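You operate a simulated robot arm through the tools that you are given. There is no shell and no other tool.

Carry out the task below with a simulated robot arm. There is one attempt and no reset: what you move stays moved.

## Task
Span-check transmitters N, P and Q; leave the bad one's test switch up.
Fine: all three switches up, read the meters, down again for the two that show 20.0 mA; touch no knob.
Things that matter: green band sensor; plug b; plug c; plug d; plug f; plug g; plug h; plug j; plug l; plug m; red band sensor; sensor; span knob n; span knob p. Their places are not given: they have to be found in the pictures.

The check looks at the end state, three seconds after you hand in, the way a careful person would. Anything else that was tipped, shoved, dropped, spilled or broken makes it a failure.

## Robot
A 6-joint arm with a four-finger gripper, fixed in place. Base frame: the origin is on the floor under the middle of its stand, x ahead of it, y to its left, z up. Lengths are in cm, angles in rad, forces in N, time in s.
It reaches about 104.1 cm from its shoulder. Its first joint turns from -2.897 to 2.897 rad. Payload 3.67 kg.
Tool frame: the origin (TCP) lies between the finger pads and is the grasp point; the fingertips stand 2.8 cm ahead of it; z points along the fingers, y is the line along which they close. The gripper opens to 11.2 cm; its body begins 7.3 cm behind the TCP.
Orientation is told as [roll, pitch, yaw] about the base's x, y, z axes, in that order, counted from this pose: with the fingers straight down and closing along the base's y, the tool's x points along the base's -x, its y along +y and its z along -z.

## Interface
- The arm moves only by the tool send_rows. Its argument "moves" is a list of rows, each an object of numbers (a shift or turn left out is 0, a gripper value left out holds the last): "dx", "dy", "dz": the shift along the tool's x, y, z in mm; "wx", "wy", "wz": the turn, a rotation vector about the tool's x, y, z in rad. In form: [{"dx": .., "dy": .., "dz": .., "wx": .., "wy": .., "wz": ..}, ...]. A call has 1 to 20 rows; each row is the pose to reach, as a shift and turn from the pose commanded when the call began, along the tool's axes at that moment. "gripper" is the finger opening in mm, from 0 to 112, set as the call begins (left out, the last holds). Each row takes 0.2 s and may step no farther than 5 cm and 0.15 rad from the row before; otherwise, or with a gripper value out of range, the whole call is refused. Where a pose cannot be reached the arm comes as near as it can. A force on the tool above 40 N (or 10 N above the force at the start of the call, whichever is more), or a blocked arm, ends the call early, and 0.2 s more pass. Each finger travels about 10.25 cm/s and halts on what it meets, pressing with about 31 N; the grip force reading is that of the motor and also rises with nothing between the fingers. The clock runs only during rows and for 0.2 s after the last one: add rows that repeat a pose to give the fingers time. It gives the time, the measured TCP pose, the force on the tool (base axes), the opening and the grip force at its end, in the units of the frame above (readings bear some noise), with the torque about the TCP (base axes, N m) and any sound that the robot's microphone picked up.
- Cameras (640 x 400 px; columns grow to the right, rows downward): "scene" is fixed at [38.83, 65.29, 145.55]; the picture's right is [-0.99, 0.10, 0.00], its down [0.04, 0.38, -0.92] and it looks along [-0.09, -0.92, -0.38] (base axes); focal length 311 px, centre (320, 200). "wrist" rides on the gripper at [6, -1.8, -10.4] in the tool frame; the picture's right is [0.29, 0.96, 0.00], its down [-0.80, 0.24, -0.55] and it looks along [-0.53, 0.16, 0.83] (tool axes); focal length 234 px, centre (320, 200).
- snapshot(camera): a new picture of that camera. The clock stands still meanwhile.
- point_at(camera, pixels): for up to 12 pixels [column, row] of the newest picture of that camera ("zoom" is the newest enlarged one), the place [x, y, z] in the base frame of the surface seen there, good to about 0.2 cm, but the place of the scene camera against the robot may be out by one fixed shift of up to 2.5 cm in any direction. The clock stands still meanwhile.
- zoom(camera, box): a new picture of the part [left, top, right, bottom] of that camera's present view, enlarged. The clock stands still meanwhile.
- finish_job(): hands the job in; it is judged then, once.

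Leave the gripper open and the arm clear of the work at the hand-in unless told otherwise.

The tools are called after ">>>" by a JSON object that holds its "api" and its "payload". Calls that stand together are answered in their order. send_rows: Moves the arm, as the interface text tells. Its arguments: {"type":"object","properties":{"moves":{"type":"array","items":{"type":"object","properties":{"dx":{"type":"number"},"dy":{"type":"number"},"dz":{"type":"number"},"wx":{"type":"number"},"wy":{"type":"number"},"wz":{"type":"number"}}}},"gripper":{"type":"number"}},"required":["moves"]} The other tools are called the same way: snapshot (camera) takes a picture; point_at (camera, pixels) gives the place of the surface under pixels of a picture; zoom (camera, box) takes an enlarged picture of a part of a camera's view; finish_job () hands the job in.

At the start:

```text
time: 0.0
eef_pos: [28.28, -52.1, 122.44]
tool_rot: [0.0, 0.0, 0.002]
wrist_force: [0.1, -0.9, -0.2]
wrist_torque: [0.01, 0.01, -0.01]
grip_width: 11.2
grasp_force: 0.1
```

scene: 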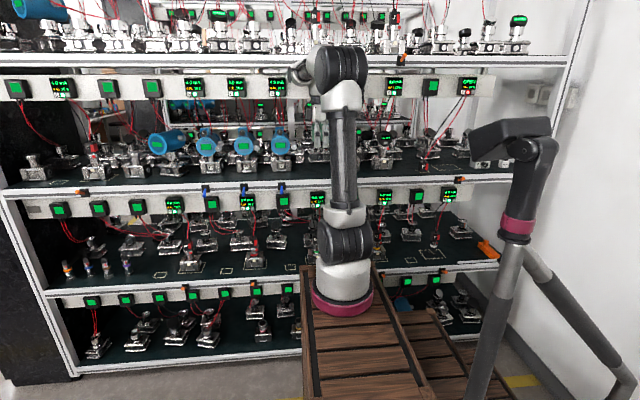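
wrist: 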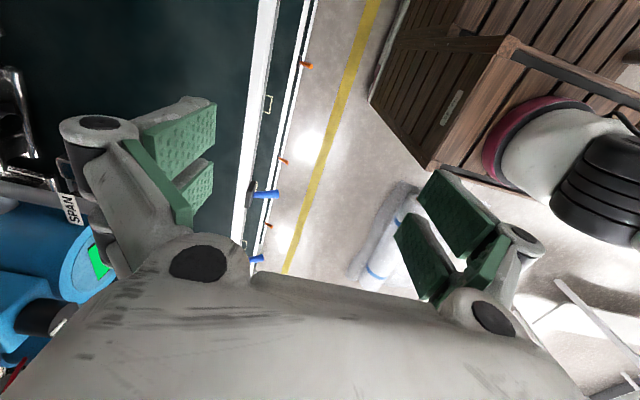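

I see a rack with several shelves, meters and blue transmitters with blue toggle switches on the rail below them. I'll zoom into the scene picture to find N, P and Q and their switches.

>>> {"api": "zoom", "payload": {"camera": "scene", "box": [130, 120, 330, 220]}}

>>> {"api": "zoom", "payload": {"camera": "scene", "box": [0, 50, 300, 240]}}

>>> {"api": "zoom", "payload": {"camera": "wrist", "box": [0, 0, 320, 300]}}

```text
3.20 times, centred on (230, 170) of scene
```

zoom: 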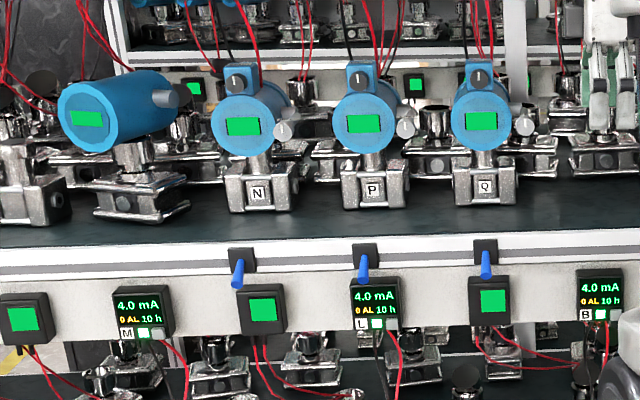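

```text
2.11 times, centred on (150, 145) of scene
```

zoom: 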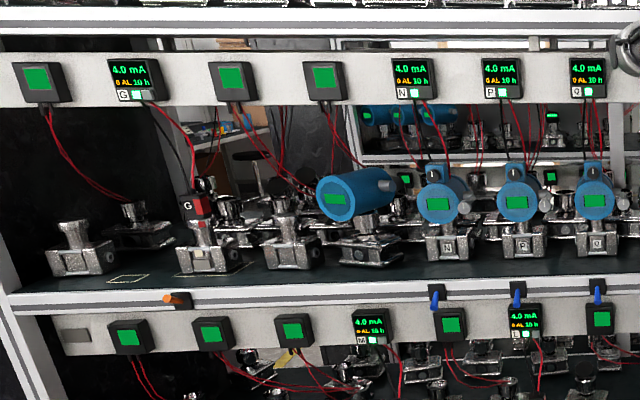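

```text
1.33 times, centred on (160, 150) of wrist
```

zoom: 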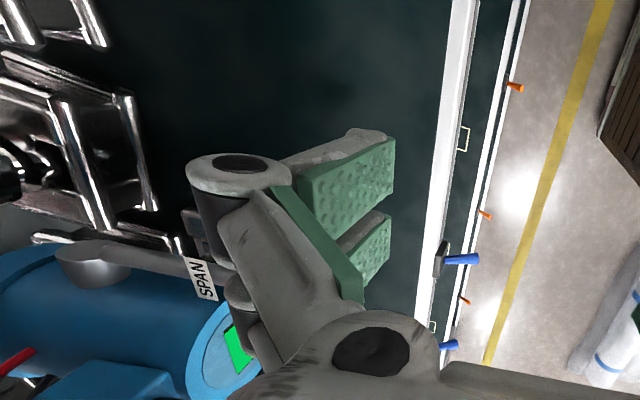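

The N, P, Q transmitters sit on the middle shelf, with blue levers below at scene about (205,190), (243,188), (281,187), and meters N, P, Q above. I'll enlarge the switches and meters to see their state and labels.

>>> {"api": "zoom", "payload": {"camera": "scene", "box": [190, 175, 240, 206]}}

>>> {"api": "zoom", "payload": {"camera": "scene", "box": [230, 175, 300, 219]}}

>>> {"api": "zoom", "payload": {"camera": "scene", "box": [180, 70, 300, 145]}}

>>> {"api": "zoom", "payload": {"camera": "scene", "box": [300, 50, 640, 260]}}

>>> {"api": "zoom", "payload": {"camera": "scene", "box": [20, 190, 320, 380]}}

```text
12.80 times, centred on (215, 190) of scene
```

zoom: 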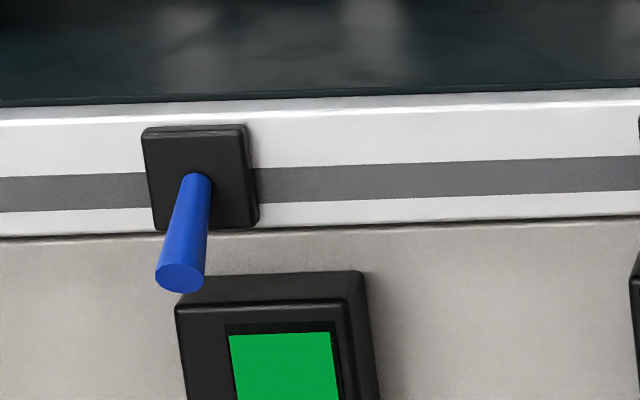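

```text
9.09 times, centred on (265, 197) of scene
```

zoom: 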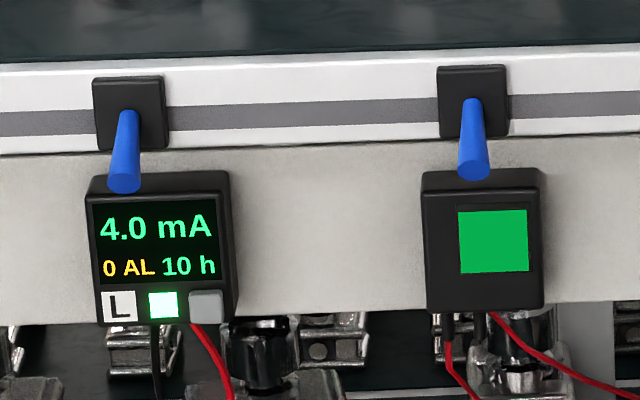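

```text
5.33 times, centred on (240, 108) of scene
```

zoom: 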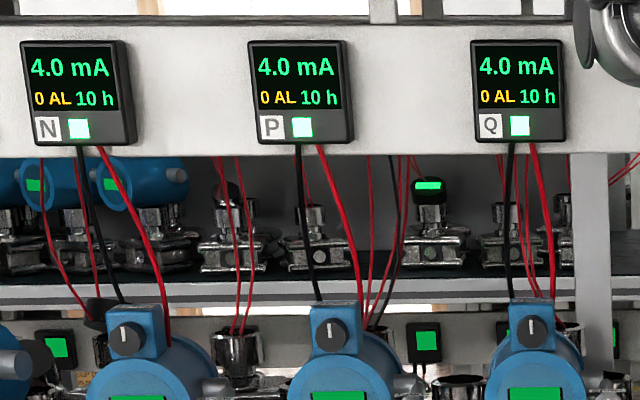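

```text
1.88 times, centred on (470, 155) of scene
```

zoom: 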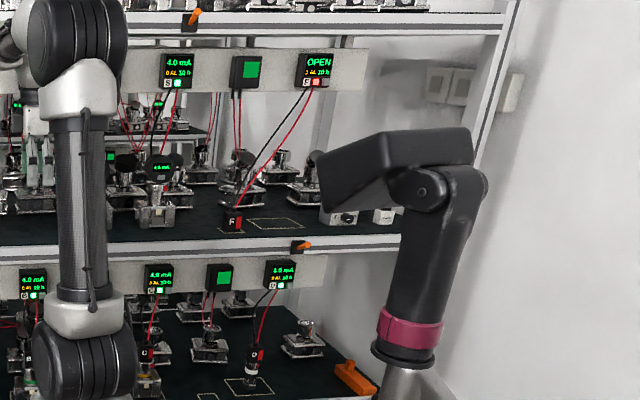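

```text
2.11 times, centred on (170, 285) of scene
```

zoom: 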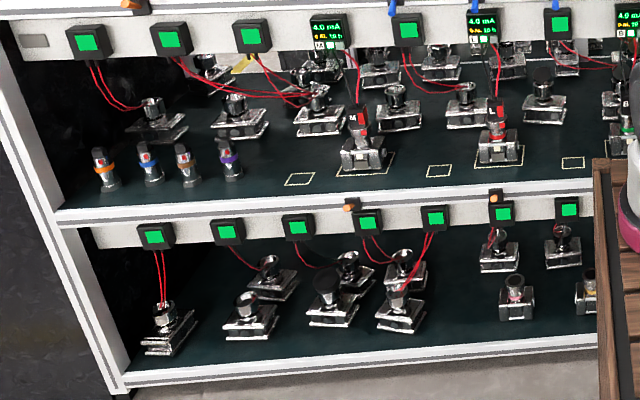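

All three levers hang forward and down, so they are in the down position, and meters N, P, Q read 4.0 mA. I'll measure the switch plates, lever tips and nearby surfaces in the scene picture and the wrist picture.

>>> {"api": "snapshot", "payload": {"camera": "wrist"}}

>>> {"api": "zoom", "payload": {"camera": "scene", "box": [190, 170, 300, 239]}}

```text
taken
```

wrist: 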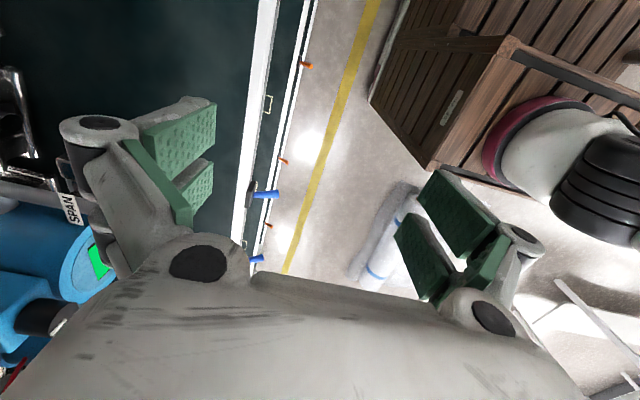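

```text
5.80 times, centred on (245, 204) of scene
```

zoom: 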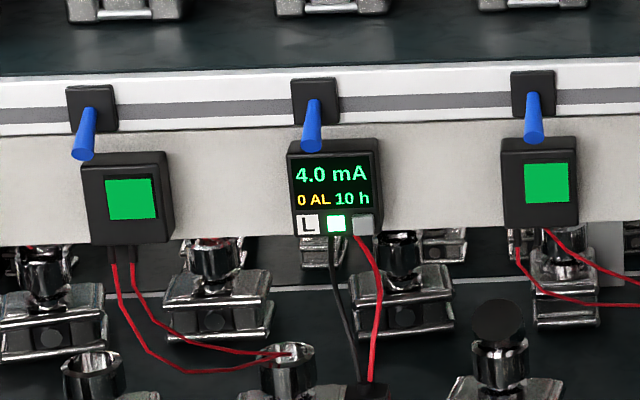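

Now I'll measure in the enlarged picture: lever tips at (83,155), (312,145), (534,138), their roots at (90,113), (314,103), (532,97), plates and meter boxes. In the wrist picture I'll measure the blue levers at (275,194), (258,259).

>>> {"api": "point_at", "payload": {"camera": "zoom", "pixels": [[83, 155], [90, 115], [312, 146], [314, 105], [534, 138], [532, 98], [75, 92], [300, 84], [520, 77], [128, 170], [335, 150], [560, 145]]}}

>>> {"api": "point_at", "payload": {"camera": "wrist", "pixels": [[279, 194], [256, 195], [263, 258], [251, 260], [250, 190], [265, 60], [246, 150], [65, 208], [40, 315], [80, 265], [15, 120], [247, 255]]}}

>>> {"api": "zoom", "payload": {"camera": "wrist", "box": [210, 140, 330, 290]}}

```text
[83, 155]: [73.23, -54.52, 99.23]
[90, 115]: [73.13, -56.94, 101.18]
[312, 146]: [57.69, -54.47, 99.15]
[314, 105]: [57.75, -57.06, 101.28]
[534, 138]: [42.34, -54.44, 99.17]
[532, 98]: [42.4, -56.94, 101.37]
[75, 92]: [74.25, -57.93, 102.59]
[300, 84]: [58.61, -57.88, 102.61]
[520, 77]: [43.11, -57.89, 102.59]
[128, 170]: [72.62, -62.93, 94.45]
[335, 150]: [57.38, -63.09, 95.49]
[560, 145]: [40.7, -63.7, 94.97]
```

```text
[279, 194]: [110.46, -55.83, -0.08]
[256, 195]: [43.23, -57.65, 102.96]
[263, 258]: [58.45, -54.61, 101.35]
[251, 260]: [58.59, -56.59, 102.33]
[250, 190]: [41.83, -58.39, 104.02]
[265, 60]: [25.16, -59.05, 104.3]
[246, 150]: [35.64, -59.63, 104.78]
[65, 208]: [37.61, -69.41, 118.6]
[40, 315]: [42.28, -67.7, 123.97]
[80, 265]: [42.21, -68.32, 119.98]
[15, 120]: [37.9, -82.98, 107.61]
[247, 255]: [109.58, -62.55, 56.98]
```

```text
2.67 times, centred on (270, 215) of wrist
```

zoom: 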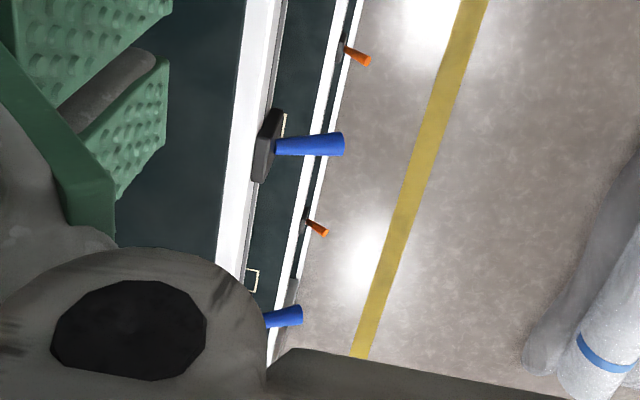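

I'll measure the levers again in the enlarged wrist picture, where the places are true to the robot frame: Q lever at (278..340,145), P lever at (270..300,317).

>>> {"api": "point_at", "payload": {"camera": "zoom", "pixels": [[280, 146], [300, 146], [320, 144], [338, 143], [272, 140], [265, 165], [275, 319], [290, 317], [299, 316], [250, 100], [280, 120], [330, 154]]}}

```text
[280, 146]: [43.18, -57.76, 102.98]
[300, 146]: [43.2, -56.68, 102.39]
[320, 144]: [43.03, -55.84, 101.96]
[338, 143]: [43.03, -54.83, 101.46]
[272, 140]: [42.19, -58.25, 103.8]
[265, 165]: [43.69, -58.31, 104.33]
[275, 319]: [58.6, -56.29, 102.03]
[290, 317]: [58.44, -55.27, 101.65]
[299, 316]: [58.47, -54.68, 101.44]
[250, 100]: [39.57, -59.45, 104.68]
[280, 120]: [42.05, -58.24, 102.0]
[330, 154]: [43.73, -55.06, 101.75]
```

Levers in the robot frame: Q near x=43.1, P near x=58.5, tips at about y=-54.7, z=101. I'll check the finger-pad places in the wrist picture and obstacles near the arm in the scene picture before turning the hand.

>>> {"api": "point_at", "payload": {"camera": "wrist", "pixels": [[150, 140], [212, 105], [212, 150], [180, 185], [211, 165], [192, 215], [435, 175], [495, 225], [455, 255], [400, 230], [430, 295], [470, 235]]}}

>>> {"api": "snapshot", "payload": {"camera": "scene"}}

>>> {"api": "point_at", "payload": {"camera": "scene", "pixels": [[510, 130], [480, 140], [520, 200], [340, 65], [345, 150], [345, 240], [345, 300], [310, 70], [195, 88], [238, 88], [277, 88], [281, 145]]}}

```text
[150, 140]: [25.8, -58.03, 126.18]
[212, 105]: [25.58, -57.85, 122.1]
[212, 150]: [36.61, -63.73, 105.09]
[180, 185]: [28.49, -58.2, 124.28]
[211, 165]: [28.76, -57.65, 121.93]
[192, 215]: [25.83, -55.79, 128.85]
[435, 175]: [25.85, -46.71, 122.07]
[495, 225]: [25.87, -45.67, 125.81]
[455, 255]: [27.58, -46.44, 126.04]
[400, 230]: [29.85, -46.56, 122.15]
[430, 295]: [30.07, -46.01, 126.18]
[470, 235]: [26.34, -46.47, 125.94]
```

```text
taken
```

scene: 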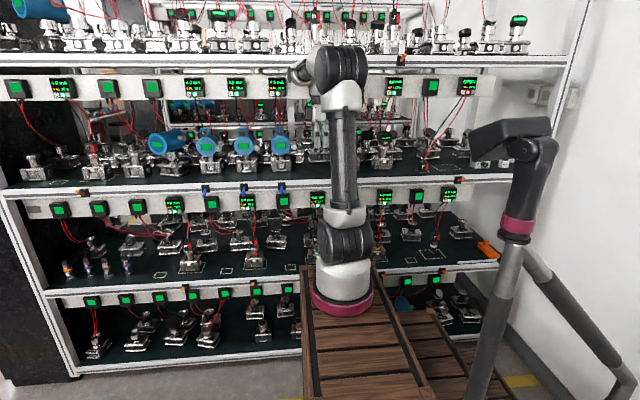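

```text
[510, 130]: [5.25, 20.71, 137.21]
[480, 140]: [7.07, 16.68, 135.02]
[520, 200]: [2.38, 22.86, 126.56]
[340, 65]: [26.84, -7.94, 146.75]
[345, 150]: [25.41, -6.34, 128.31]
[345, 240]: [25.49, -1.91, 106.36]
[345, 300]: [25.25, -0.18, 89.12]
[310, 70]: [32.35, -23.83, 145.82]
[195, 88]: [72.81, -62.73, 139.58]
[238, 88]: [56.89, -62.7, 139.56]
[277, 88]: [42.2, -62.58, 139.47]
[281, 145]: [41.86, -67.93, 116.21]
```

The arm's base stands near (25,-6), the black stand at (5,20) is well behind it, and the rack front is parallel to x at y≈-58. I'll back off a little, move along +x in front of the rack while turning the fingers from down to pointing at the rack (-y), with the closing line vertical.

>>> {"api": "send_rows", "payload": {"moves": [{"dx": -15, "dy": 4, "dz": 1, "wx": 0.0785}, {"dx": -30, "dy": 8, "dz": 2, "wx": 0.157}, {"dx": -45, "dy": 12, "dz": 3, "wx": 0.2355}, {"dx": -60, "dy": 16, "dz": 4, "wx": 0.314}, {"dx": -75, "dy": 20, "dz": 5, "wx": 0.3925}, {"dx": -90, "dy": 24, "dz": 6, "wx": 0.471}, {"dx": -105, "dy": 28, "dz": 7, "wx": 0.5495}, {"dx": -120, "dy": 32, "dz": 8, "wx": 0.628}, {"dx": -135, "dy": 36, "dz": 9, "wx": 0.7065}, {"dx": -150, "dy": 40, "dz": 10, "wx": 0.785}]}}

>>> {"api": "snapshot", "payload": {"camera": "scene"}}

>>> {"api": "snapshot", "payload": {"camera": "wrist"}}

```text
time: 2.2
eef_pos: [43.2, -48.24, 121.29]
tool_rot: [-0.786, 0.0, 0.001]
wrist_force: [0.2, 0.4, 0.3]
wrist_torque: [-0.01, 0.01, 0.0]
grip_width: 11.2
grasp_force: 0.0
```

```text
taken
```

scene: 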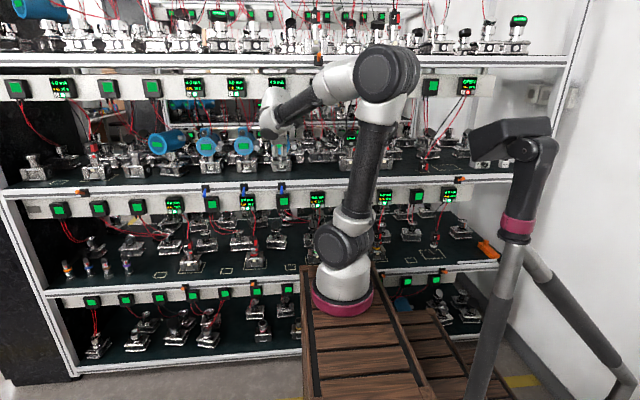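

```text
taken
```

wrist: 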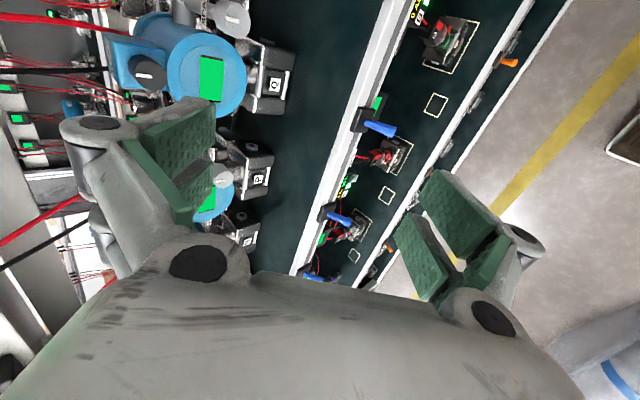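

The turn went well (roll -0.786) and the wrist camera now sees all three levers at about (380,128), (340,219), (318,278). I'll enlarge and measure them.

>>> {"api": "zoom", "payload": {"camera": "wrist", "box": [280, 90, 440, 290]}}

```text
2.00 times, centred on (360, 190) of wrist
```

zoom: 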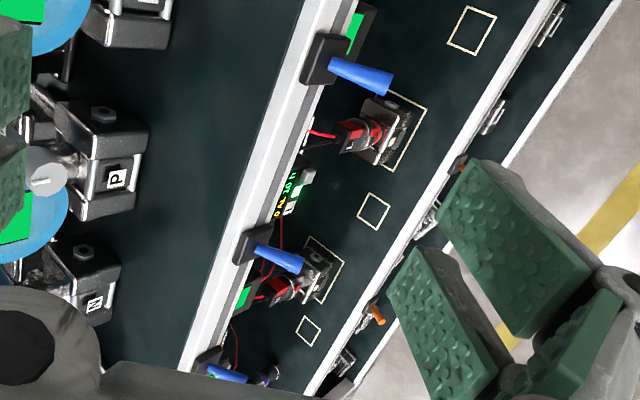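

The levers are clear: Q (332..390, 62..85), P (258..302, 250..268), N (210..246, 368..378) in the enlarged picture. I'll measure along each.

>>> {"api": "point_at", "payload": {"camera": "zoom", "pixels": [[334, 66], [360, 74], [386, 82], [315, 50], [318, 80], [260, 252], [280, 259], [299, 268], [245, 240], [212, 370], [228, 374], [243, 379]]}}

```text
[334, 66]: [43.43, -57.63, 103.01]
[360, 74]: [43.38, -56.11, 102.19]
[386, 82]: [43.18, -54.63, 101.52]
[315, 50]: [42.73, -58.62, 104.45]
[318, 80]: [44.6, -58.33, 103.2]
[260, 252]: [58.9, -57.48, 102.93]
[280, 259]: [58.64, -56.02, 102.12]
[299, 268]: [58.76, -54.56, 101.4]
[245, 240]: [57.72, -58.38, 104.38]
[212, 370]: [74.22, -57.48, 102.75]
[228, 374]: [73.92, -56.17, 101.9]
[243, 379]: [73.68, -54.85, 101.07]
```

Levers in the robot frame: Q x≈43.4, P x≈58.8, N x≈74.0; tips at y≈-54.4 with the top surface at z≈101.4, pivots near y≈-58, z≈102.5. I'll finish the turn so the fingers point straight at the rack, move to about (60,-47,113) and set the opening to 70 mm.

>>> {"api": "send_rows", "payload": {"gripper": 70, "moves": [{"dx": -14.2, "dy": 5.3, "dz": 4.1, "wx": 0.0654}, {"dx": -28.4, "dy": 10.6, "dz": 8.2, "wx": 0.1308}, {"dx": -42.6, "dy": 15.9, "dz": 12.3, "wx": 0.1962}, {"dx": -56.8, "dy": 21.2, "dz": 16.4, "wx": 0.2616}, {"dx": -71, "dy": 26.5, "dz": 20.5, "wx": 0.327}, {"dx": -85.2, "dy": 31.8, "dz": 24.6, "wx": 0.3924}, {"dx": -99.4, "dy": 37.1, "dz": 28.7, "wx": 0.4578}, {"dx": -113.6, "dy": 42.4, "dz": 32.8, "wx": 0.5232}, {"dx": -127.8, "dy": 47.7, "dz": 36.9, "wx": 0.5886}, {"dx": -142, "dy": 53, "dz": 41, "wx": 0.654}, {"dx": -156.2, "dy": 58.3, "dz": 45.1, "wx": 0.7194}, {"dx": -170, "dy": 63.6, "dz": 49.5, "wx": 0.785}]}}

>>> {"api": "snapshot", "payload": {"camera": "scene"}}

>>> {"api": "snapshot", "payload": {"camera": "wrist"}}

```text
time: 4.8
eef_pos: [60.16, -47.32, 113.5]
tool_rot: [-1.573, 0.0, 0.0]
wrist_force: [-1.1, 0.9, 0.5]
wrist_torque: [0.0, 0.0, 0.03]
grip_width: 6.97
grasp_force: 0.0
```

```text
taken
```

scene: 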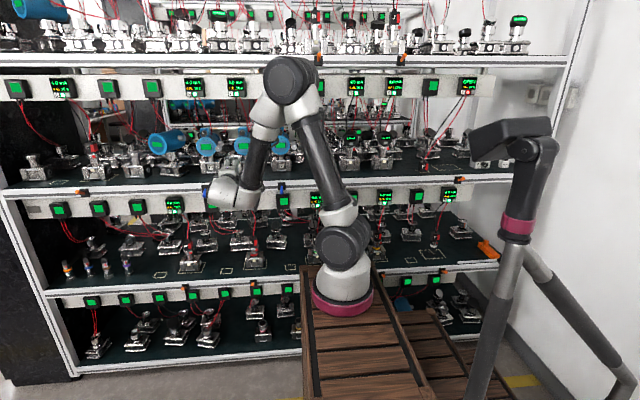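

```text
taken
```

wrist: 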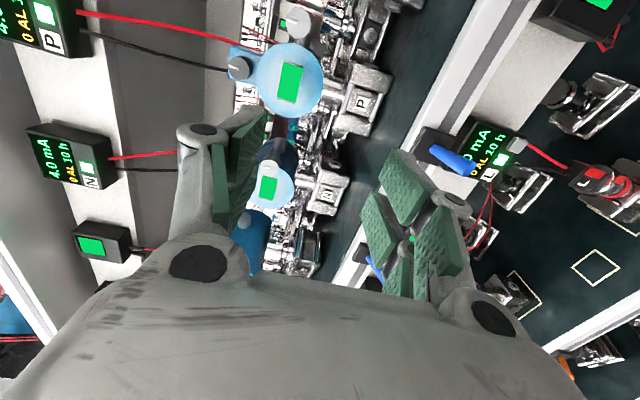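

The hand now points at the rack, with upper fingers at about (240,160) and lower fingers at about (410,215) in the wrist picture, and the P lever at (450,160). I'll measure fingertips against the TCP and refine the P and N levers.

>>> {"api": "point_at", "payload": {"camera": "wrist", "pixels": [[268, 115], [262, 130], [228, 150], [388, 155], [430, 195], [368, 198], [410, 240], [450, 215], [400, 275], [436, 150], [468, 168], [375, 268]]}}

>>> {"api": "zoom", "payload": {"camera": "wrist", "box": [320, 110, 520, 310]}}

```text
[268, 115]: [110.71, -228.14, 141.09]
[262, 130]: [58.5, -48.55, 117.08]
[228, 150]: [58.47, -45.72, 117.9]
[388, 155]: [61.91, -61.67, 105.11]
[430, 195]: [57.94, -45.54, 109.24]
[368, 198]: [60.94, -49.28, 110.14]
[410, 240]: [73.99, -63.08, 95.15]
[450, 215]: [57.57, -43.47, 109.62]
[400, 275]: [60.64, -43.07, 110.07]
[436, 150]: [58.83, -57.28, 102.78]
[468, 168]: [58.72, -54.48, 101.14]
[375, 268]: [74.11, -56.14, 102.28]
```

```text
2.00 times, centred on (420, 210) of wrist
```

zoom: 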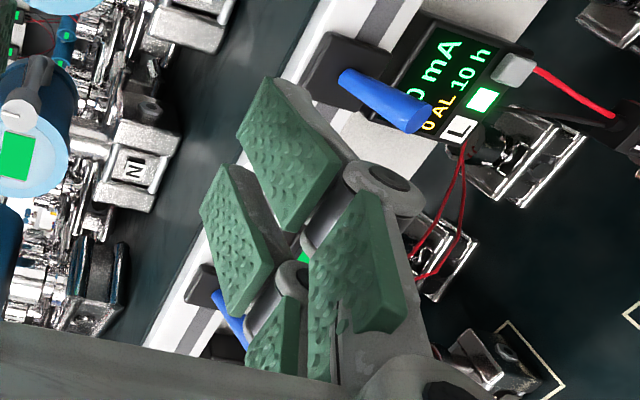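

Pads sit at TCP z ±3.5 and their tips are about 2.2 cm ahead of the TCP. I'll move to stand in front of N's lever (x≈74.1), with the near finger pair lined up on it, at TCP (75.3, -46.3, 101.0), tips still 5 cm short of the lever.

>>> {"api": "send_rows", "payload": {"moves": [{"dx": -15, "dy": 0, "dz": -10}, {"dx": -30, "dy": 5, "dz": -10}, {"dx": -45, "dy": 15, "dz": -10}, {"dx": -60, "dy": 25, "dz": -10}, {"dx": -75, "dy": 38, "dz": -10}, {"dx": -90, "dy": 51, "dz": -10}, {"dx": -105, "dy": 64, "dz": -10}, {"dx": -120, "dy": 77, "dz": -10}, {"dx": -135, "dy": 90, "dz": -10}, {"dx": -145, "dy": 103, "dz": -10}, {"dx": -151, "dy": 115, "dz": -10}, {"dx": -151, "dy": 125, "dz": -10}, {"dx": -151, "dy": 125, "dz": -10}]}}

>>> {"api": "snapshot", "payload": {"camera": "wrist"}}

>>> {"api": "snapshot", "payload": {"camera": "scene"}}

```text
time: 7.6
eef_pos: [75.27, -46.01, 100.74]
tool_rot: [-1.57, 0.001, 0.001]
wrist_force: [0.2, -0.1, -0.9]
wrist_torque: [0.02, 0.0, 0.01]
grip_width: 7.01
grasp_force: 0.1
```

```text
taken
```

wrist: 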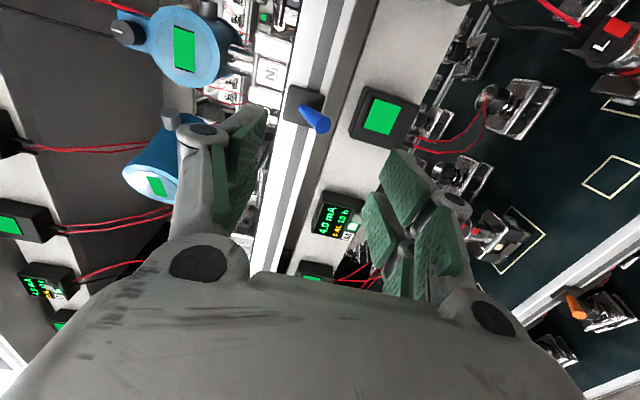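

```text
taken
```

scene: 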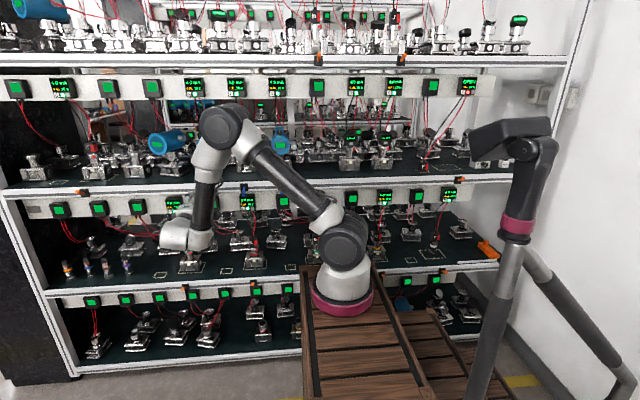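

N's lever is now clear at (303..325, 107..128), between the upper and lower fingers in the picture. I'll measure it precisely from here.

>>> {"api": "zoom", "payload": {"camera": "wrist", "box": [220, 60, 460, 260]}}

>>> {"api": "point_at", "payload": {"camera": "wrist", "pixels": [[304, 108], [310, 113], [316, 119], [321, 124], [318, 128], [326, 117], [293, 95], [315, 97], [295, 122], [405, 160], [371, 200], [365, 125]]}}

```text
2.00 times, centred on (340, 160) of wrist
```

zoom: 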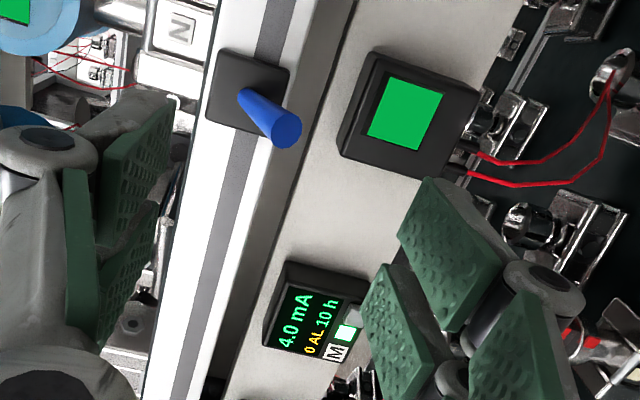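

```text
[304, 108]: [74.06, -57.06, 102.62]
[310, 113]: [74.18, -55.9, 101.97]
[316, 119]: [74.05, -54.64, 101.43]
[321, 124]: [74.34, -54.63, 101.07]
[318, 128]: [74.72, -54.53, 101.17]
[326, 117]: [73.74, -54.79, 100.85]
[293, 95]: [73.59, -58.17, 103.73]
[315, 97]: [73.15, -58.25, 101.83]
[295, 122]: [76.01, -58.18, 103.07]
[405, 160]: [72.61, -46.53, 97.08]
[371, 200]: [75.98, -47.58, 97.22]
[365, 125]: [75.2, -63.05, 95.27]
```

N's lever: axis x≈74.2, end at y≈-54.6, z≈101.0, drooping about 25°. With upper pads at z≈104.2 and lower at z≈97.2 I can go straight in; I advance 78 mm so the tips reach y≈-56, straddling the lever without touching the plate at y≈-58.2.

>>> {"api": "send_rows", "payload": {"moves": [{"dz": 12}, {"dz": 24}, {"dz": 36}, {"dz": 48}, {"dz": 58}, {"dz": 66}, {"dz": 72}, {"dz": 78}, {"dz": 78}]}}

>>> {"api": "snapshot", "payload": {"camera": "wrist"}}

```text
time: 9.6
eef_pos: [75.42, -53.91, 100.94]
tool_rot: [-1.57, 0.0, 0.0]
wrist_force: [0.2, 0.8, 0.6]
wrist_torque: [0.02, 0.01, 0.01]
grip_width: 7.01
grasp_force: 0.1
```

```text
taken
```

wrist: 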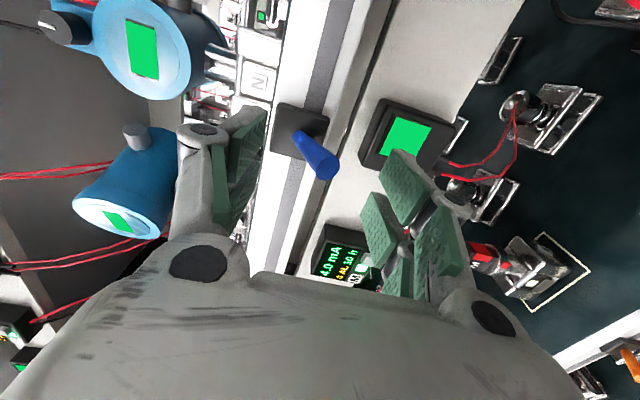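

No contact so far. I'll check the fingertip positions against the lever in this view.

>>> {"api": "point_at", "payload": {"camera": "wrist", "pixels": [[392, 160], [400, 165], [425, 190], [385, 180], [365, 205], [370, 225], [326, 165], [300, 136], [260, 115], [255, 140], [245, 185], [313, 115]]}}

>>> {"api": "zoom", "payload": {"camera": "wrist", "box": [200, 80, 480, 300]}}

```text
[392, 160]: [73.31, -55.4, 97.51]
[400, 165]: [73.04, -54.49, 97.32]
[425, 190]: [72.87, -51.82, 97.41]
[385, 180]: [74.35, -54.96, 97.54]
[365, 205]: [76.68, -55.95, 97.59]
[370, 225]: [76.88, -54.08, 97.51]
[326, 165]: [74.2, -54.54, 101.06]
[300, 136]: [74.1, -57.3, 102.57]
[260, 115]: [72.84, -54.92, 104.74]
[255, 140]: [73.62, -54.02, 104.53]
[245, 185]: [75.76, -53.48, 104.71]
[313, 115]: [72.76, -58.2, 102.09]
```

```text
1.82 times, centred on (340, 190) of wrist
```

zoom: 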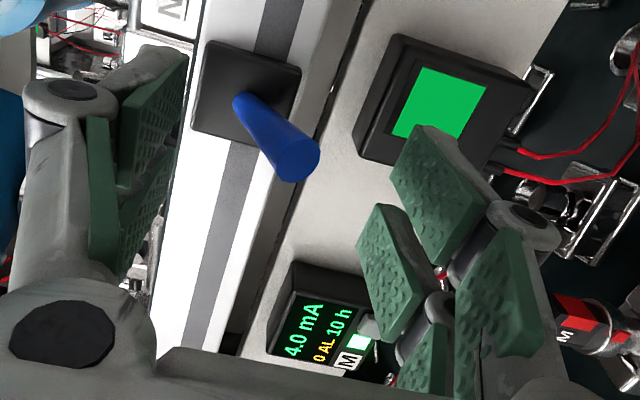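

The lever is near the inner edge of the near pad, so I'll shift 7 mm to +x to centre it, then raise slowly 44 mm so the lower pad (z≈97.5) meets the lever's underside (≈100.2) and pushes it up towards level.

>>> {"api": "send_rows", "payload": {"moves": [{"dx": -4}, {"dx": -7}, {"dx": -7, "dy": -6}, {"dx": -7, "dy": -12}, {"dx": -7, "dy": -18}, {"dx": -7, "dy": -22}, {"dx": -7, "dy": -25}, {"dx": -7, "dy": -28}, {"dx": -7, "dy": -31}, {"dx": -7, "dy": -34}, {"dx": -7, "dy": -37}, {"dx": -7, "dy": -40}, {"dx": -7, "dy": -43}]}}

>>> {"api": "snapshot", "payload": {"camera": "wrist"}}

```text
time: 12.4
eef_pos: [76.04, -53.96, 105.43]
tool_rot: [-1.571, 0.0, -0.002]
wrist_force: [-1.1, 0.1, 0.1]
wrist_torque: [-0.01, 0.01, 0.01]
grip_width: 7.01
grasp_force: 0.1
```

```text
taken
```

wrist: 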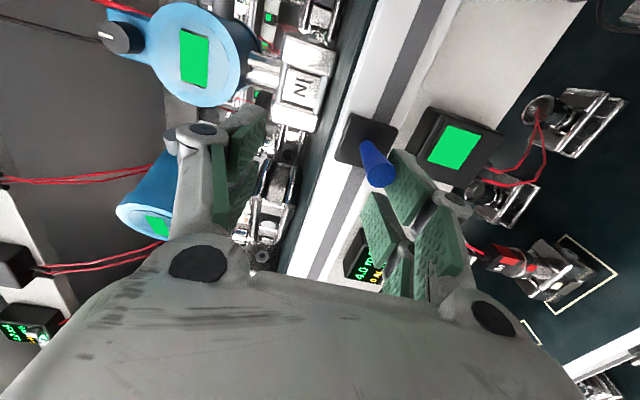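

Force reads near zero; the lever now appears right at the edge of the near pad, at (362..392, 143..185). I'll measure whether it has moved.

>>> {"api": "point_at", "payload": {"camera": "wrist", "pixels": [[363, 145], [370, 158], [378, 168], [383, 178], [390, 170], [400, 175], [410, 200], [385, 230], [425, 190]]}}

>>> {"api": "zoom", "payload": {"camera": "wrist", "box": [300, 100, 500, 260]}}

>>> {"api": "zoom", "payload": {"camera": "scene", "box": [150, 70, 310, 220]}}

```text
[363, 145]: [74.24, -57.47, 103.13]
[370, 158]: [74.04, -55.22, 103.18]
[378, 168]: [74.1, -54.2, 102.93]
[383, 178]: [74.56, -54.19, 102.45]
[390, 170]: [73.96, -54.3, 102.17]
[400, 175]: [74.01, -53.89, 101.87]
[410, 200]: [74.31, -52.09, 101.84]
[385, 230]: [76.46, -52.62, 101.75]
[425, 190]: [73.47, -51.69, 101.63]
```

```text
2.50 times, centred on (400, 180) of wrist
```

zoom: 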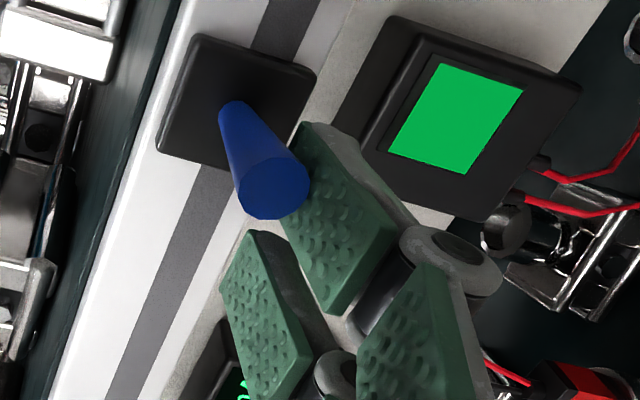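

```text
2.67 times, centred on (230, 145) of scene
```

zoom: 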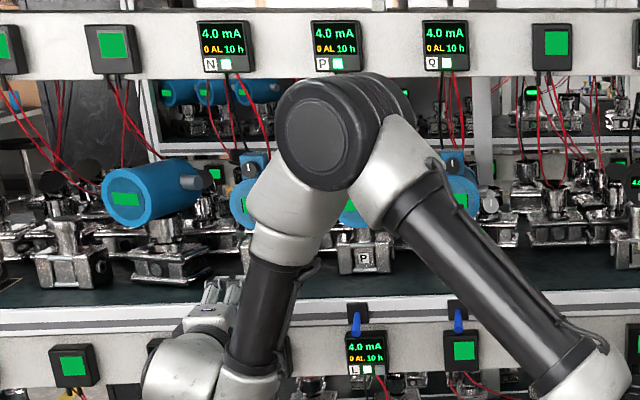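

The lever is now about level (end centre z≈102.4) with very little force, and meter N still reads 4.0. I continue upward slowly another 14 mm.

>>> {"api": "send_rows", "payload": {"moves": [{"dy": -2}, {"dy": -4}, {"dy": -6}, {"dy": -8}, {"dy": -10}, {"dy": -12}, {"dy": -14}, {"dy": -14}]}}

>>> {"api": "zoom", "payload": {"camera": "wrist", "box": [300, 100, 500, 260]}}

>>> {"api": "zoom", "payload": {"camera": "scene", "box": [150, 70, 310, 220]}}

>>> {"api": "snapshot", "payload": {"camera": "wrist"}}

```text
time: 14.2
eef_pos: [76.06, -53.92, 106.61]
tool_rot: [-1.568, 0.0, 0.0]
wrist_force: [-1.2, -0.3, -2.7]
wrist_torque: [0.06, -0.02, -0.02]
grip_width: 7.11
grasp_force: 0.4
```

```text
2.50 times, centred on (400, 180) of wrist
```

zoom: 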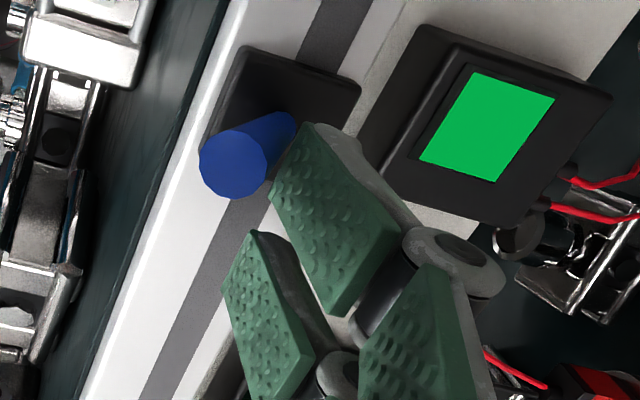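

```text
2.67 times, centred on (230, 145) of scene
```

zoom: 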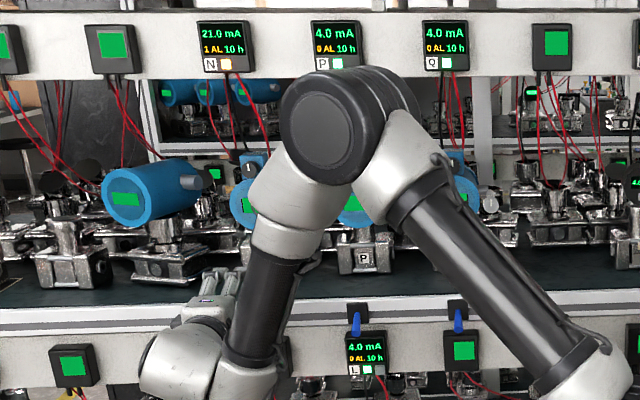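

```text
taken
```

wrist: 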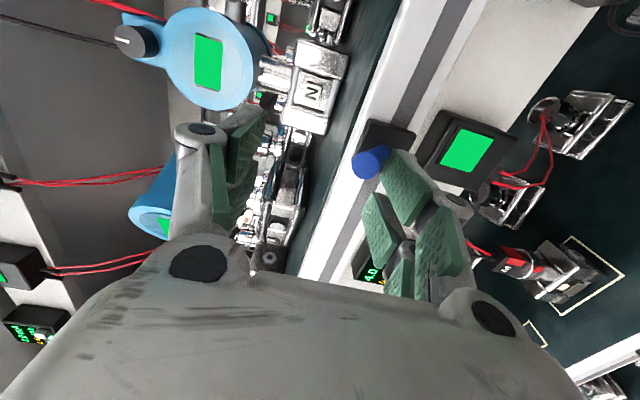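

N's lever snapped up and meter N now shows 21.0 mA with an alarm count of 1. I'll lower slightly to free the lever, back straight out, and go to stand in front of P's lever (x≈58.8) at TCP (60.6,-46,101).

>>> {"api": "send_rows", "payload": {"moves": [{"dy": 3}, {"dy": 6}, {"dy": 6, "dz": -15}, {"dy": 6, "dz": -30}, {"dy": 6, "dz": -45}, {"dy": 6, "dz": -60}, {"dy": 6, "dz": -75}, {"dx": 10, "dy": 8, "dz": -79}, {"dx": 30, "dy": 14, "dz": -79}, {"dx": 50, "dy": 22, "dz": -79}, {"dx": 70, "dy": 30, "dz": -79}, {"dx": 90, "dy": 38, "dz": -79}, {"dx": 110, "dy": 46, "dz": -79}, {"dx": 130, "dy": 52, "dz": -79}, {"dx": 145, "dy": 56, "dz": -79}, {"dx": 154, "dy": 56, "dz": -79}, {"dx": 154, "dy": 56, "dz": -79}]}}

>>> {"api": "snapshot", "payload": {"camera": "wrist"}}

>>> {"api": "snapshot", "payload": {"camera": "scene"}}

```text
time: 17.8
eef_pos: [60.42, -46.01, 101.04]
tool_rot: [-1.572, -0.001, 0.0]
wrist_force: [-0.2, -0.6, -1.0]
wrist_torque: [0.0, 0.02, -0.03]
grip_width: 6.97
grasp_force: 0.0
```

```text
taken
```

wrist: 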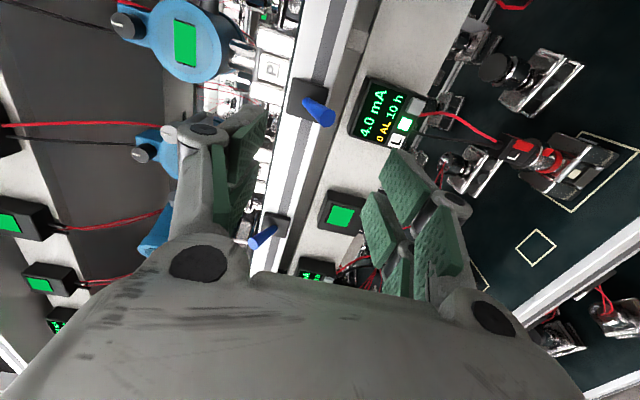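

```text
taken
```

scene: 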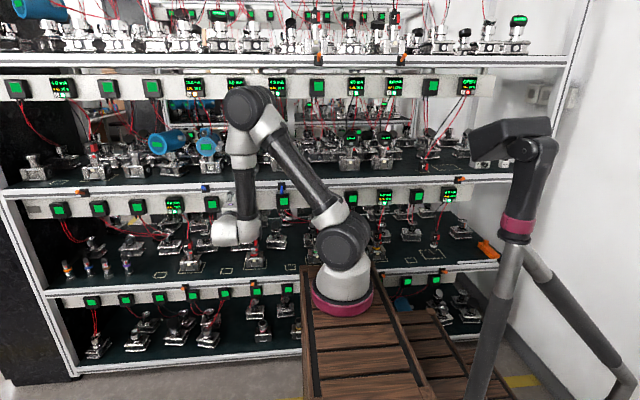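

P's lever is at (305..332, 100..125), and N's lever is up at (262,238). I'll measure P's lever.

>>> {"api": "point_at", "payload": {"camera": "wrist", "pixels": [[307, 102], [314, 108], [320, 113], [325, 118], [322, 124], [332, 114], [296, 88], [262, 238]]}}

>>> {"api": "zoom", "payload": {"camera": "scene", "box": [150, 70, 310, 220]}}

```text
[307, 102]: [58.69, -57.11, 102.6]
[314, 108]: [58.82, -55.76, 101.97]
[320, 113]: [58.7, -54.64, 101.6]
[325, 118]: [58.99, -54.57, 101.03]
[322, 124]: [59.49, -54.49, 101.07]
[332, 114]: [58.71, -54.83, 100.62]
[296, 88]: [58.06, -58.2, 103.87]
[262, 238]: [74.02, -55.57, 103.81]
```

```text
2.67 times, centred on (230, 145) of scene
```

zoom: 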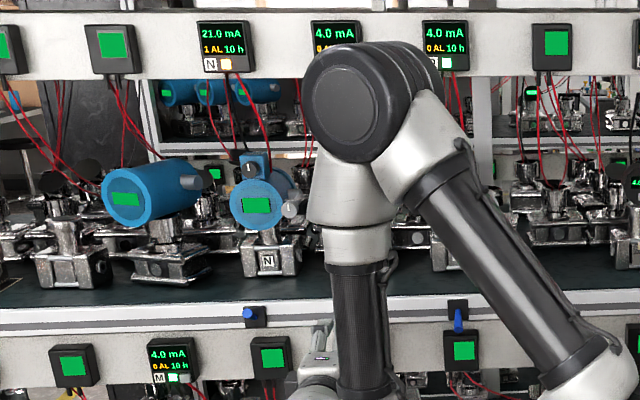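

P's lever axis is at x≈58.9, same height and droop as N's. I'll shift 3 mm to +x and go straight in 79 mm to straddle it.

>>> {"api": "send_rows", "payload": {"moves": [{"dx": -3, "dz": 12}, {"dx": -3, "dz": 24}, {"dx": -3, "dz": 36}, {"dx": -3, "dz": 48}, {"dx": -3, "dz": 58}, {"dx": -3, "dz": 66}, {"dx": -3, "dz": 73}, {"dx": -3, "dz": 79}, {"dx": -3, "dz": 79}]}}

>>> {"api": "snapshot", "payload": {"camera": "wrist"}}

```text
time: 19.8
eef_pos: [60.89, -53.87, 101.06]
tool_rot: [-1.571, 0.001, 0.001]
wrist_force: [-0.9, -0.3, -0.5]
wrist_torque: [0.01, 0.01, -0.03]
grip_width: 7.01
grasp_force: 0.0
```

```text
taken
```

wrist: 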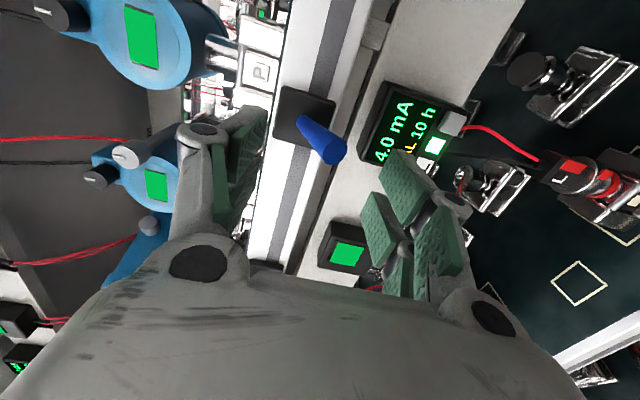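

The lever sits between upper and lower fingers with no contact force. I raise slowly by 56 mm as I did for N.

>>> {"api": "send_rows", "payload": {"moves": [{"dy": -8}, {"dy": -16}, {"dy": -22}, {"dy": -26}, {"dy": -29}, {"dy": -32}, {"dy": -35}, {"dy": -38}, {"dy": -41}, {"dy": -44}, {"dy": -47}, {"dy": -49}, {"dy": -51}, {"dy": -53}, {"dy": -55}, {"dy": -56}, {"dy": -56}]}}

>>> {"api": "snapshot", "payload": {"camera": "wrist"}}

>>> {"api": "zoom", "payload": {"camera": "scene", "box": [150, 70, 310, 220]}}

```text
time: 23.4
eef_pos: [61.07, -53.91, 106.62]
tool_rot: [-1.57, 0.0, -0.001]
wrist_force: [-0.8, 0.1, -1.5]
wrist_torque: [0.08, -0.02, -0.01]
grip_width: 7.11
grasp_force: 1.3
```

```text
taken
```

wrist: 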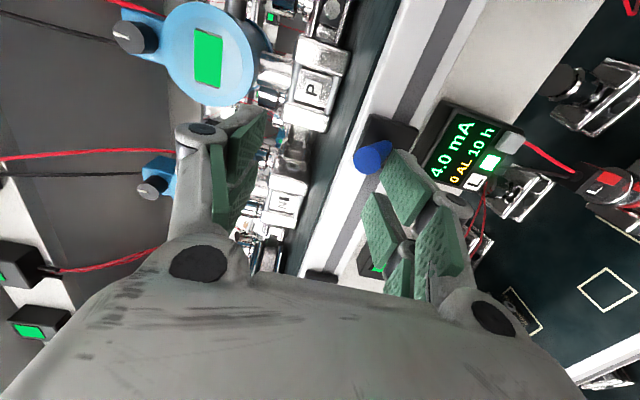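

```text
2.67 times, centred on (230, 145) of scene
```

zoom: 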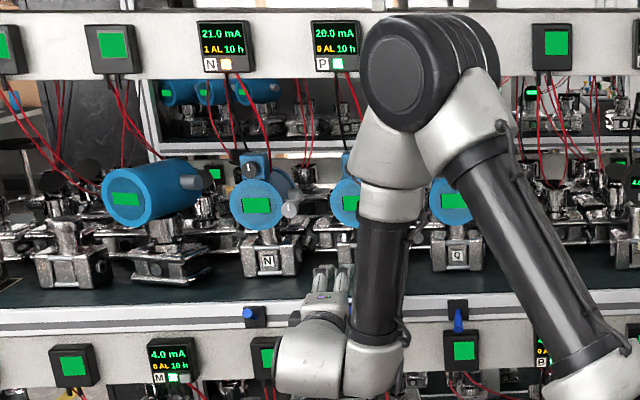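

P's lever is up and meter P reads 20.0 mA; N still 21.0. Next I free the lever, back out, and go in front of Q's lever at TCP about (45.3,-46,101).

>>> {"api": "send_rows", "payload": {"moves": [{"dy": 3}, {"dy": 6}, {"dy": 6, "dz": -15}, {"dy": 6, "dz": -30}, {"dy": 6, "dz": -45}, {"dy": 6, "dz": -60}, {"dy": 6, "dz": -75}, {"dx": 10, "dy": 8, "dz": -79}, {"dx": 30, "dy": 14, "dz": -79}, {"dx": 50, "dy": 22, "dz": -79}, {"dx": 70, "dy": 30, "dz": -79}, {"dx": 90, "dy": 38, "dz": -79}, {"dx": 110, "dy": 46, "dz": -79}, {"dx": 130, "dy": 52, "dz": -79}, {"dx": 145, "dy": 56, "dz": -79}, {"dx": 157, "dy": 56, "dz": -79}, {"dx": 157, "dy": 56, "dz": -79}]}}

>>> {"api": "snapshot", "payload": {"camera": "wrist"}}

>>> {"api": "snapshot", "payload": {"camera": "scene"}}

```text
time: 27.0
eef_pos: [53.9, -53.95, 99.96]
tool_rot: [-1.57, -0.001, 0.0]
wrist_force: [-0.4, -0.3, -0.4]
wrist_torque: [-0.01, 0.0, 0.01]
grip_width: 6.98
grasp_force: 0.0
out of reach, approached as far as the arm can: row 9, 10, 11, 12, 13, 14, 15, 16, 17
```

```text
taken
```

wrist: 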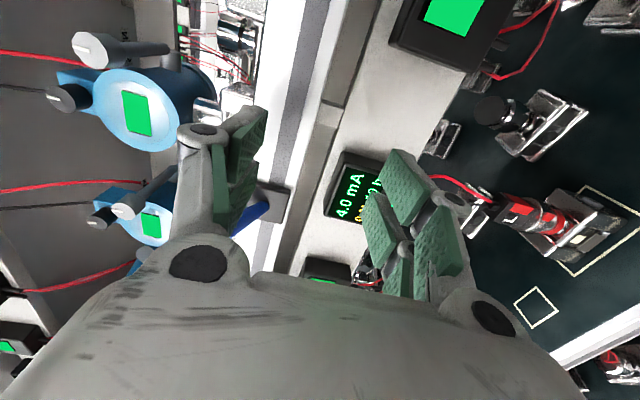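

```text
taken
```

scene: 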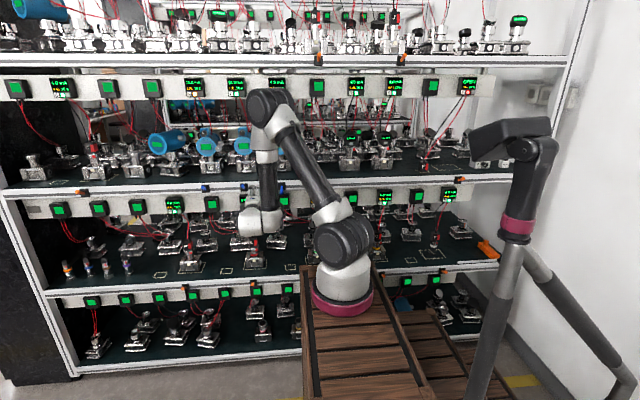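

The last move ran past the arm's inner limit: it stopped at (53.9,-53.95,99.96), closer to the rack than intended, though with no force. I'll check that nothing was touched: P's lever and the meters.

>>> {"api": "zoom", "payload": {"camera": "scene", "box": [150, 70, 310, 220]}}

>>> {"api": "zoom", "payload": {"camera": "wrist", "box": [200, 80, 480, 300]}}

>>> {"api": "point_at", "payload": {"camera": "wrist", "pixels": [[262, 207], [240, 226], [395, 160], [370, 205], [255, 115], [245, 185], [272, 195]]}}

```text
2.67 times, centred on (230, 145) of scene
```

zoom: 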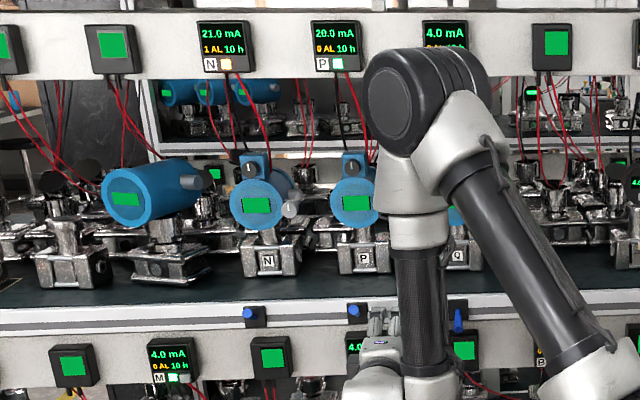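

```text
1.82 times, centred on (340, 190) of wrist
```

zoom: 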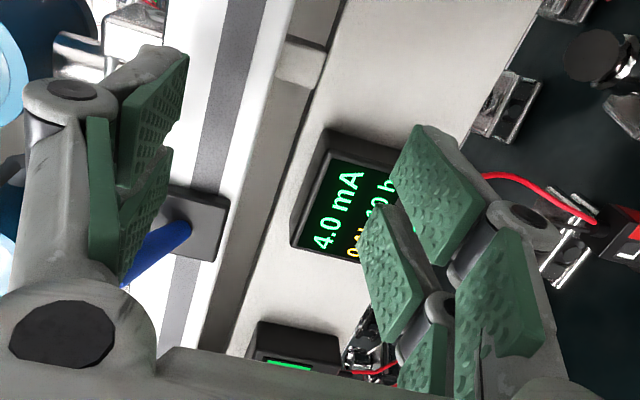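

```text
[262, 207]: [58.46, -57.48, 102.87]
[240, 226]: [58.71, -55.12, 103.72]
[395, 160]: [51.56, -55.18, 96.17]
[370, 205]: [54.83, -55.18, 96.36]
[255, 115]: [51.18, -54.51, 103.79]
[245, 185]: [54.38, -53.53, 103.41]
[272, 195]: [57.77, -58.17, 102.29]
```

Nothing was disturbed (N 21.0, P 20.0, P's lever up). To learn which pose the controller counts from after that limit, I'll make a small harmless test: 10 mm downward, which also takes the upper fingers below P's raised lever.

>>> {"api": "send_rows", "payload": {"moves": [{"dy": 5}, {"dy": 10}]}}

```text
time: 27.6
eef_pos: [53.77, -53.79, 98.64]
tool_rot: [-1.57, 0.0, 0.0]
wrist_force: [-0.4, -0.7, -0.6]
wrist_torque: [0.0, 0.0, 0.02]
grip_width: 7.01
grasp_force: 0.0
```

The controller counts from where the arm really stopped, so that's clear. For Q I'll come in diagonally: yaw the hand 45° so its wrist sits further out in +x, while backing 6 cm away from the rack, staying low (upper fingers below P's lever).

>>> {"api": "send_rows", "payload": {"moves": [{"wy": 0.065, "dz": -4}, {"wy": 0.131, "dz": -9}, {"wy": 0.196, "dz": -14}, {"wy": 0.262, "dz": -19}, {"wy": 0.327, "dz": -24}, {"wy": 0.393, "dz": -29}, {"wy": 0.458, "dz": -34}, {"wy": 0.523, "dz": -39}, {"wy": 0.589, "dz": -44}, {"wy": 0.654, "dz": -50}, {"wy": 0.72, "dz": -55}, {"wy": 0.785, "dz": -60}, {"wy": 0.785, "dz": -60}]}}

>>> {"api": "snapshot", "payload": {"camera": "wrist"}}

>>> {"api": "snapshot", "payload": {"camera": "scene"}}

```text
time: 30.4
eef_pos: [53.63, -47.71, 98.31]
tool_rot: [-1.572, 0.0, -0.786]
wrist_force: [-0.4, -0.2, 0.2]
wrist_torque: [0.0, 0.03, 0.02]
grip_width: 7.02
grasp_force: 0.1
```

```text
taken
```

wrist: 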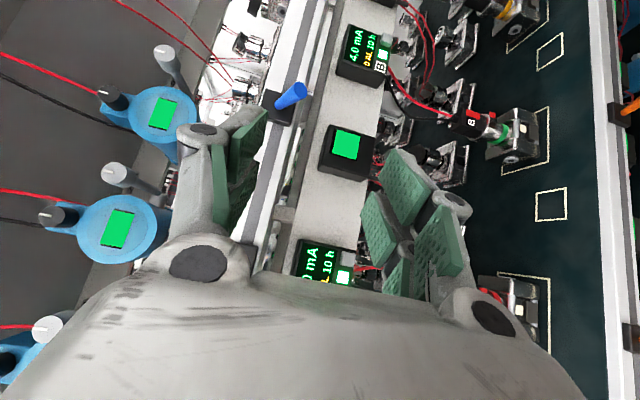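

```text
taken
```

scene: 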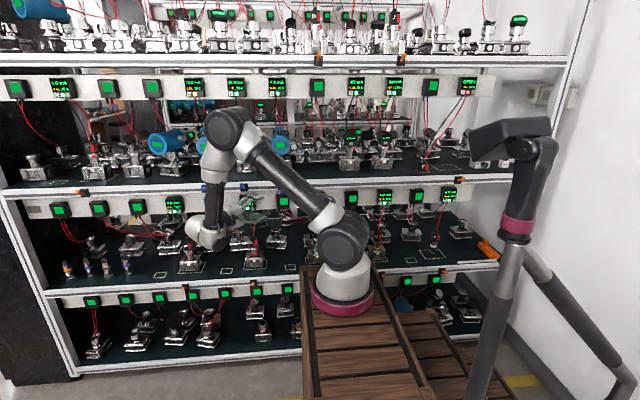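

The 45° yaw worked. Q's lever is visible at (278..305, 85..105) in the wrist picture; I'll measure it.

>>> {"api": "zoom", "payload": {"camera": "wrist", "box": [230, 60, 390, 160]}}

>>> {"api": "point_at", "payload": {"camera": "wrist", "pixels": [[280, 102], [287, 98], [294, 94], [300, 90], [304, 90], [274, 95], [290, 115]]}}

```text
4.00 times, centred on (310, 110) of wrist
```

zoom: 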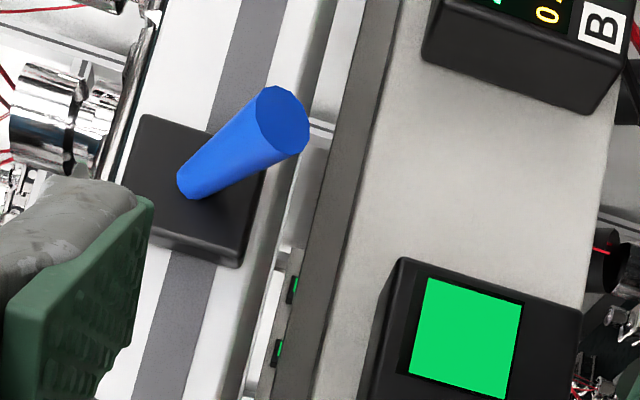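

```text
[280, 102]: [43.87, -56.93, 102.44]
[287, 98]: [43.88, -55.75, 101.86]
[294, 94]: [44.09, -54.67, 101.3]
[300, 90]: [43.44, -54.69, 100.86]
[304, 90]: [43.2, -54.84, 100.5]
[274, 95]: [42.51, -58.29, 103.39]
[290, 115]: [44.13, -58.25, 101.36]
```

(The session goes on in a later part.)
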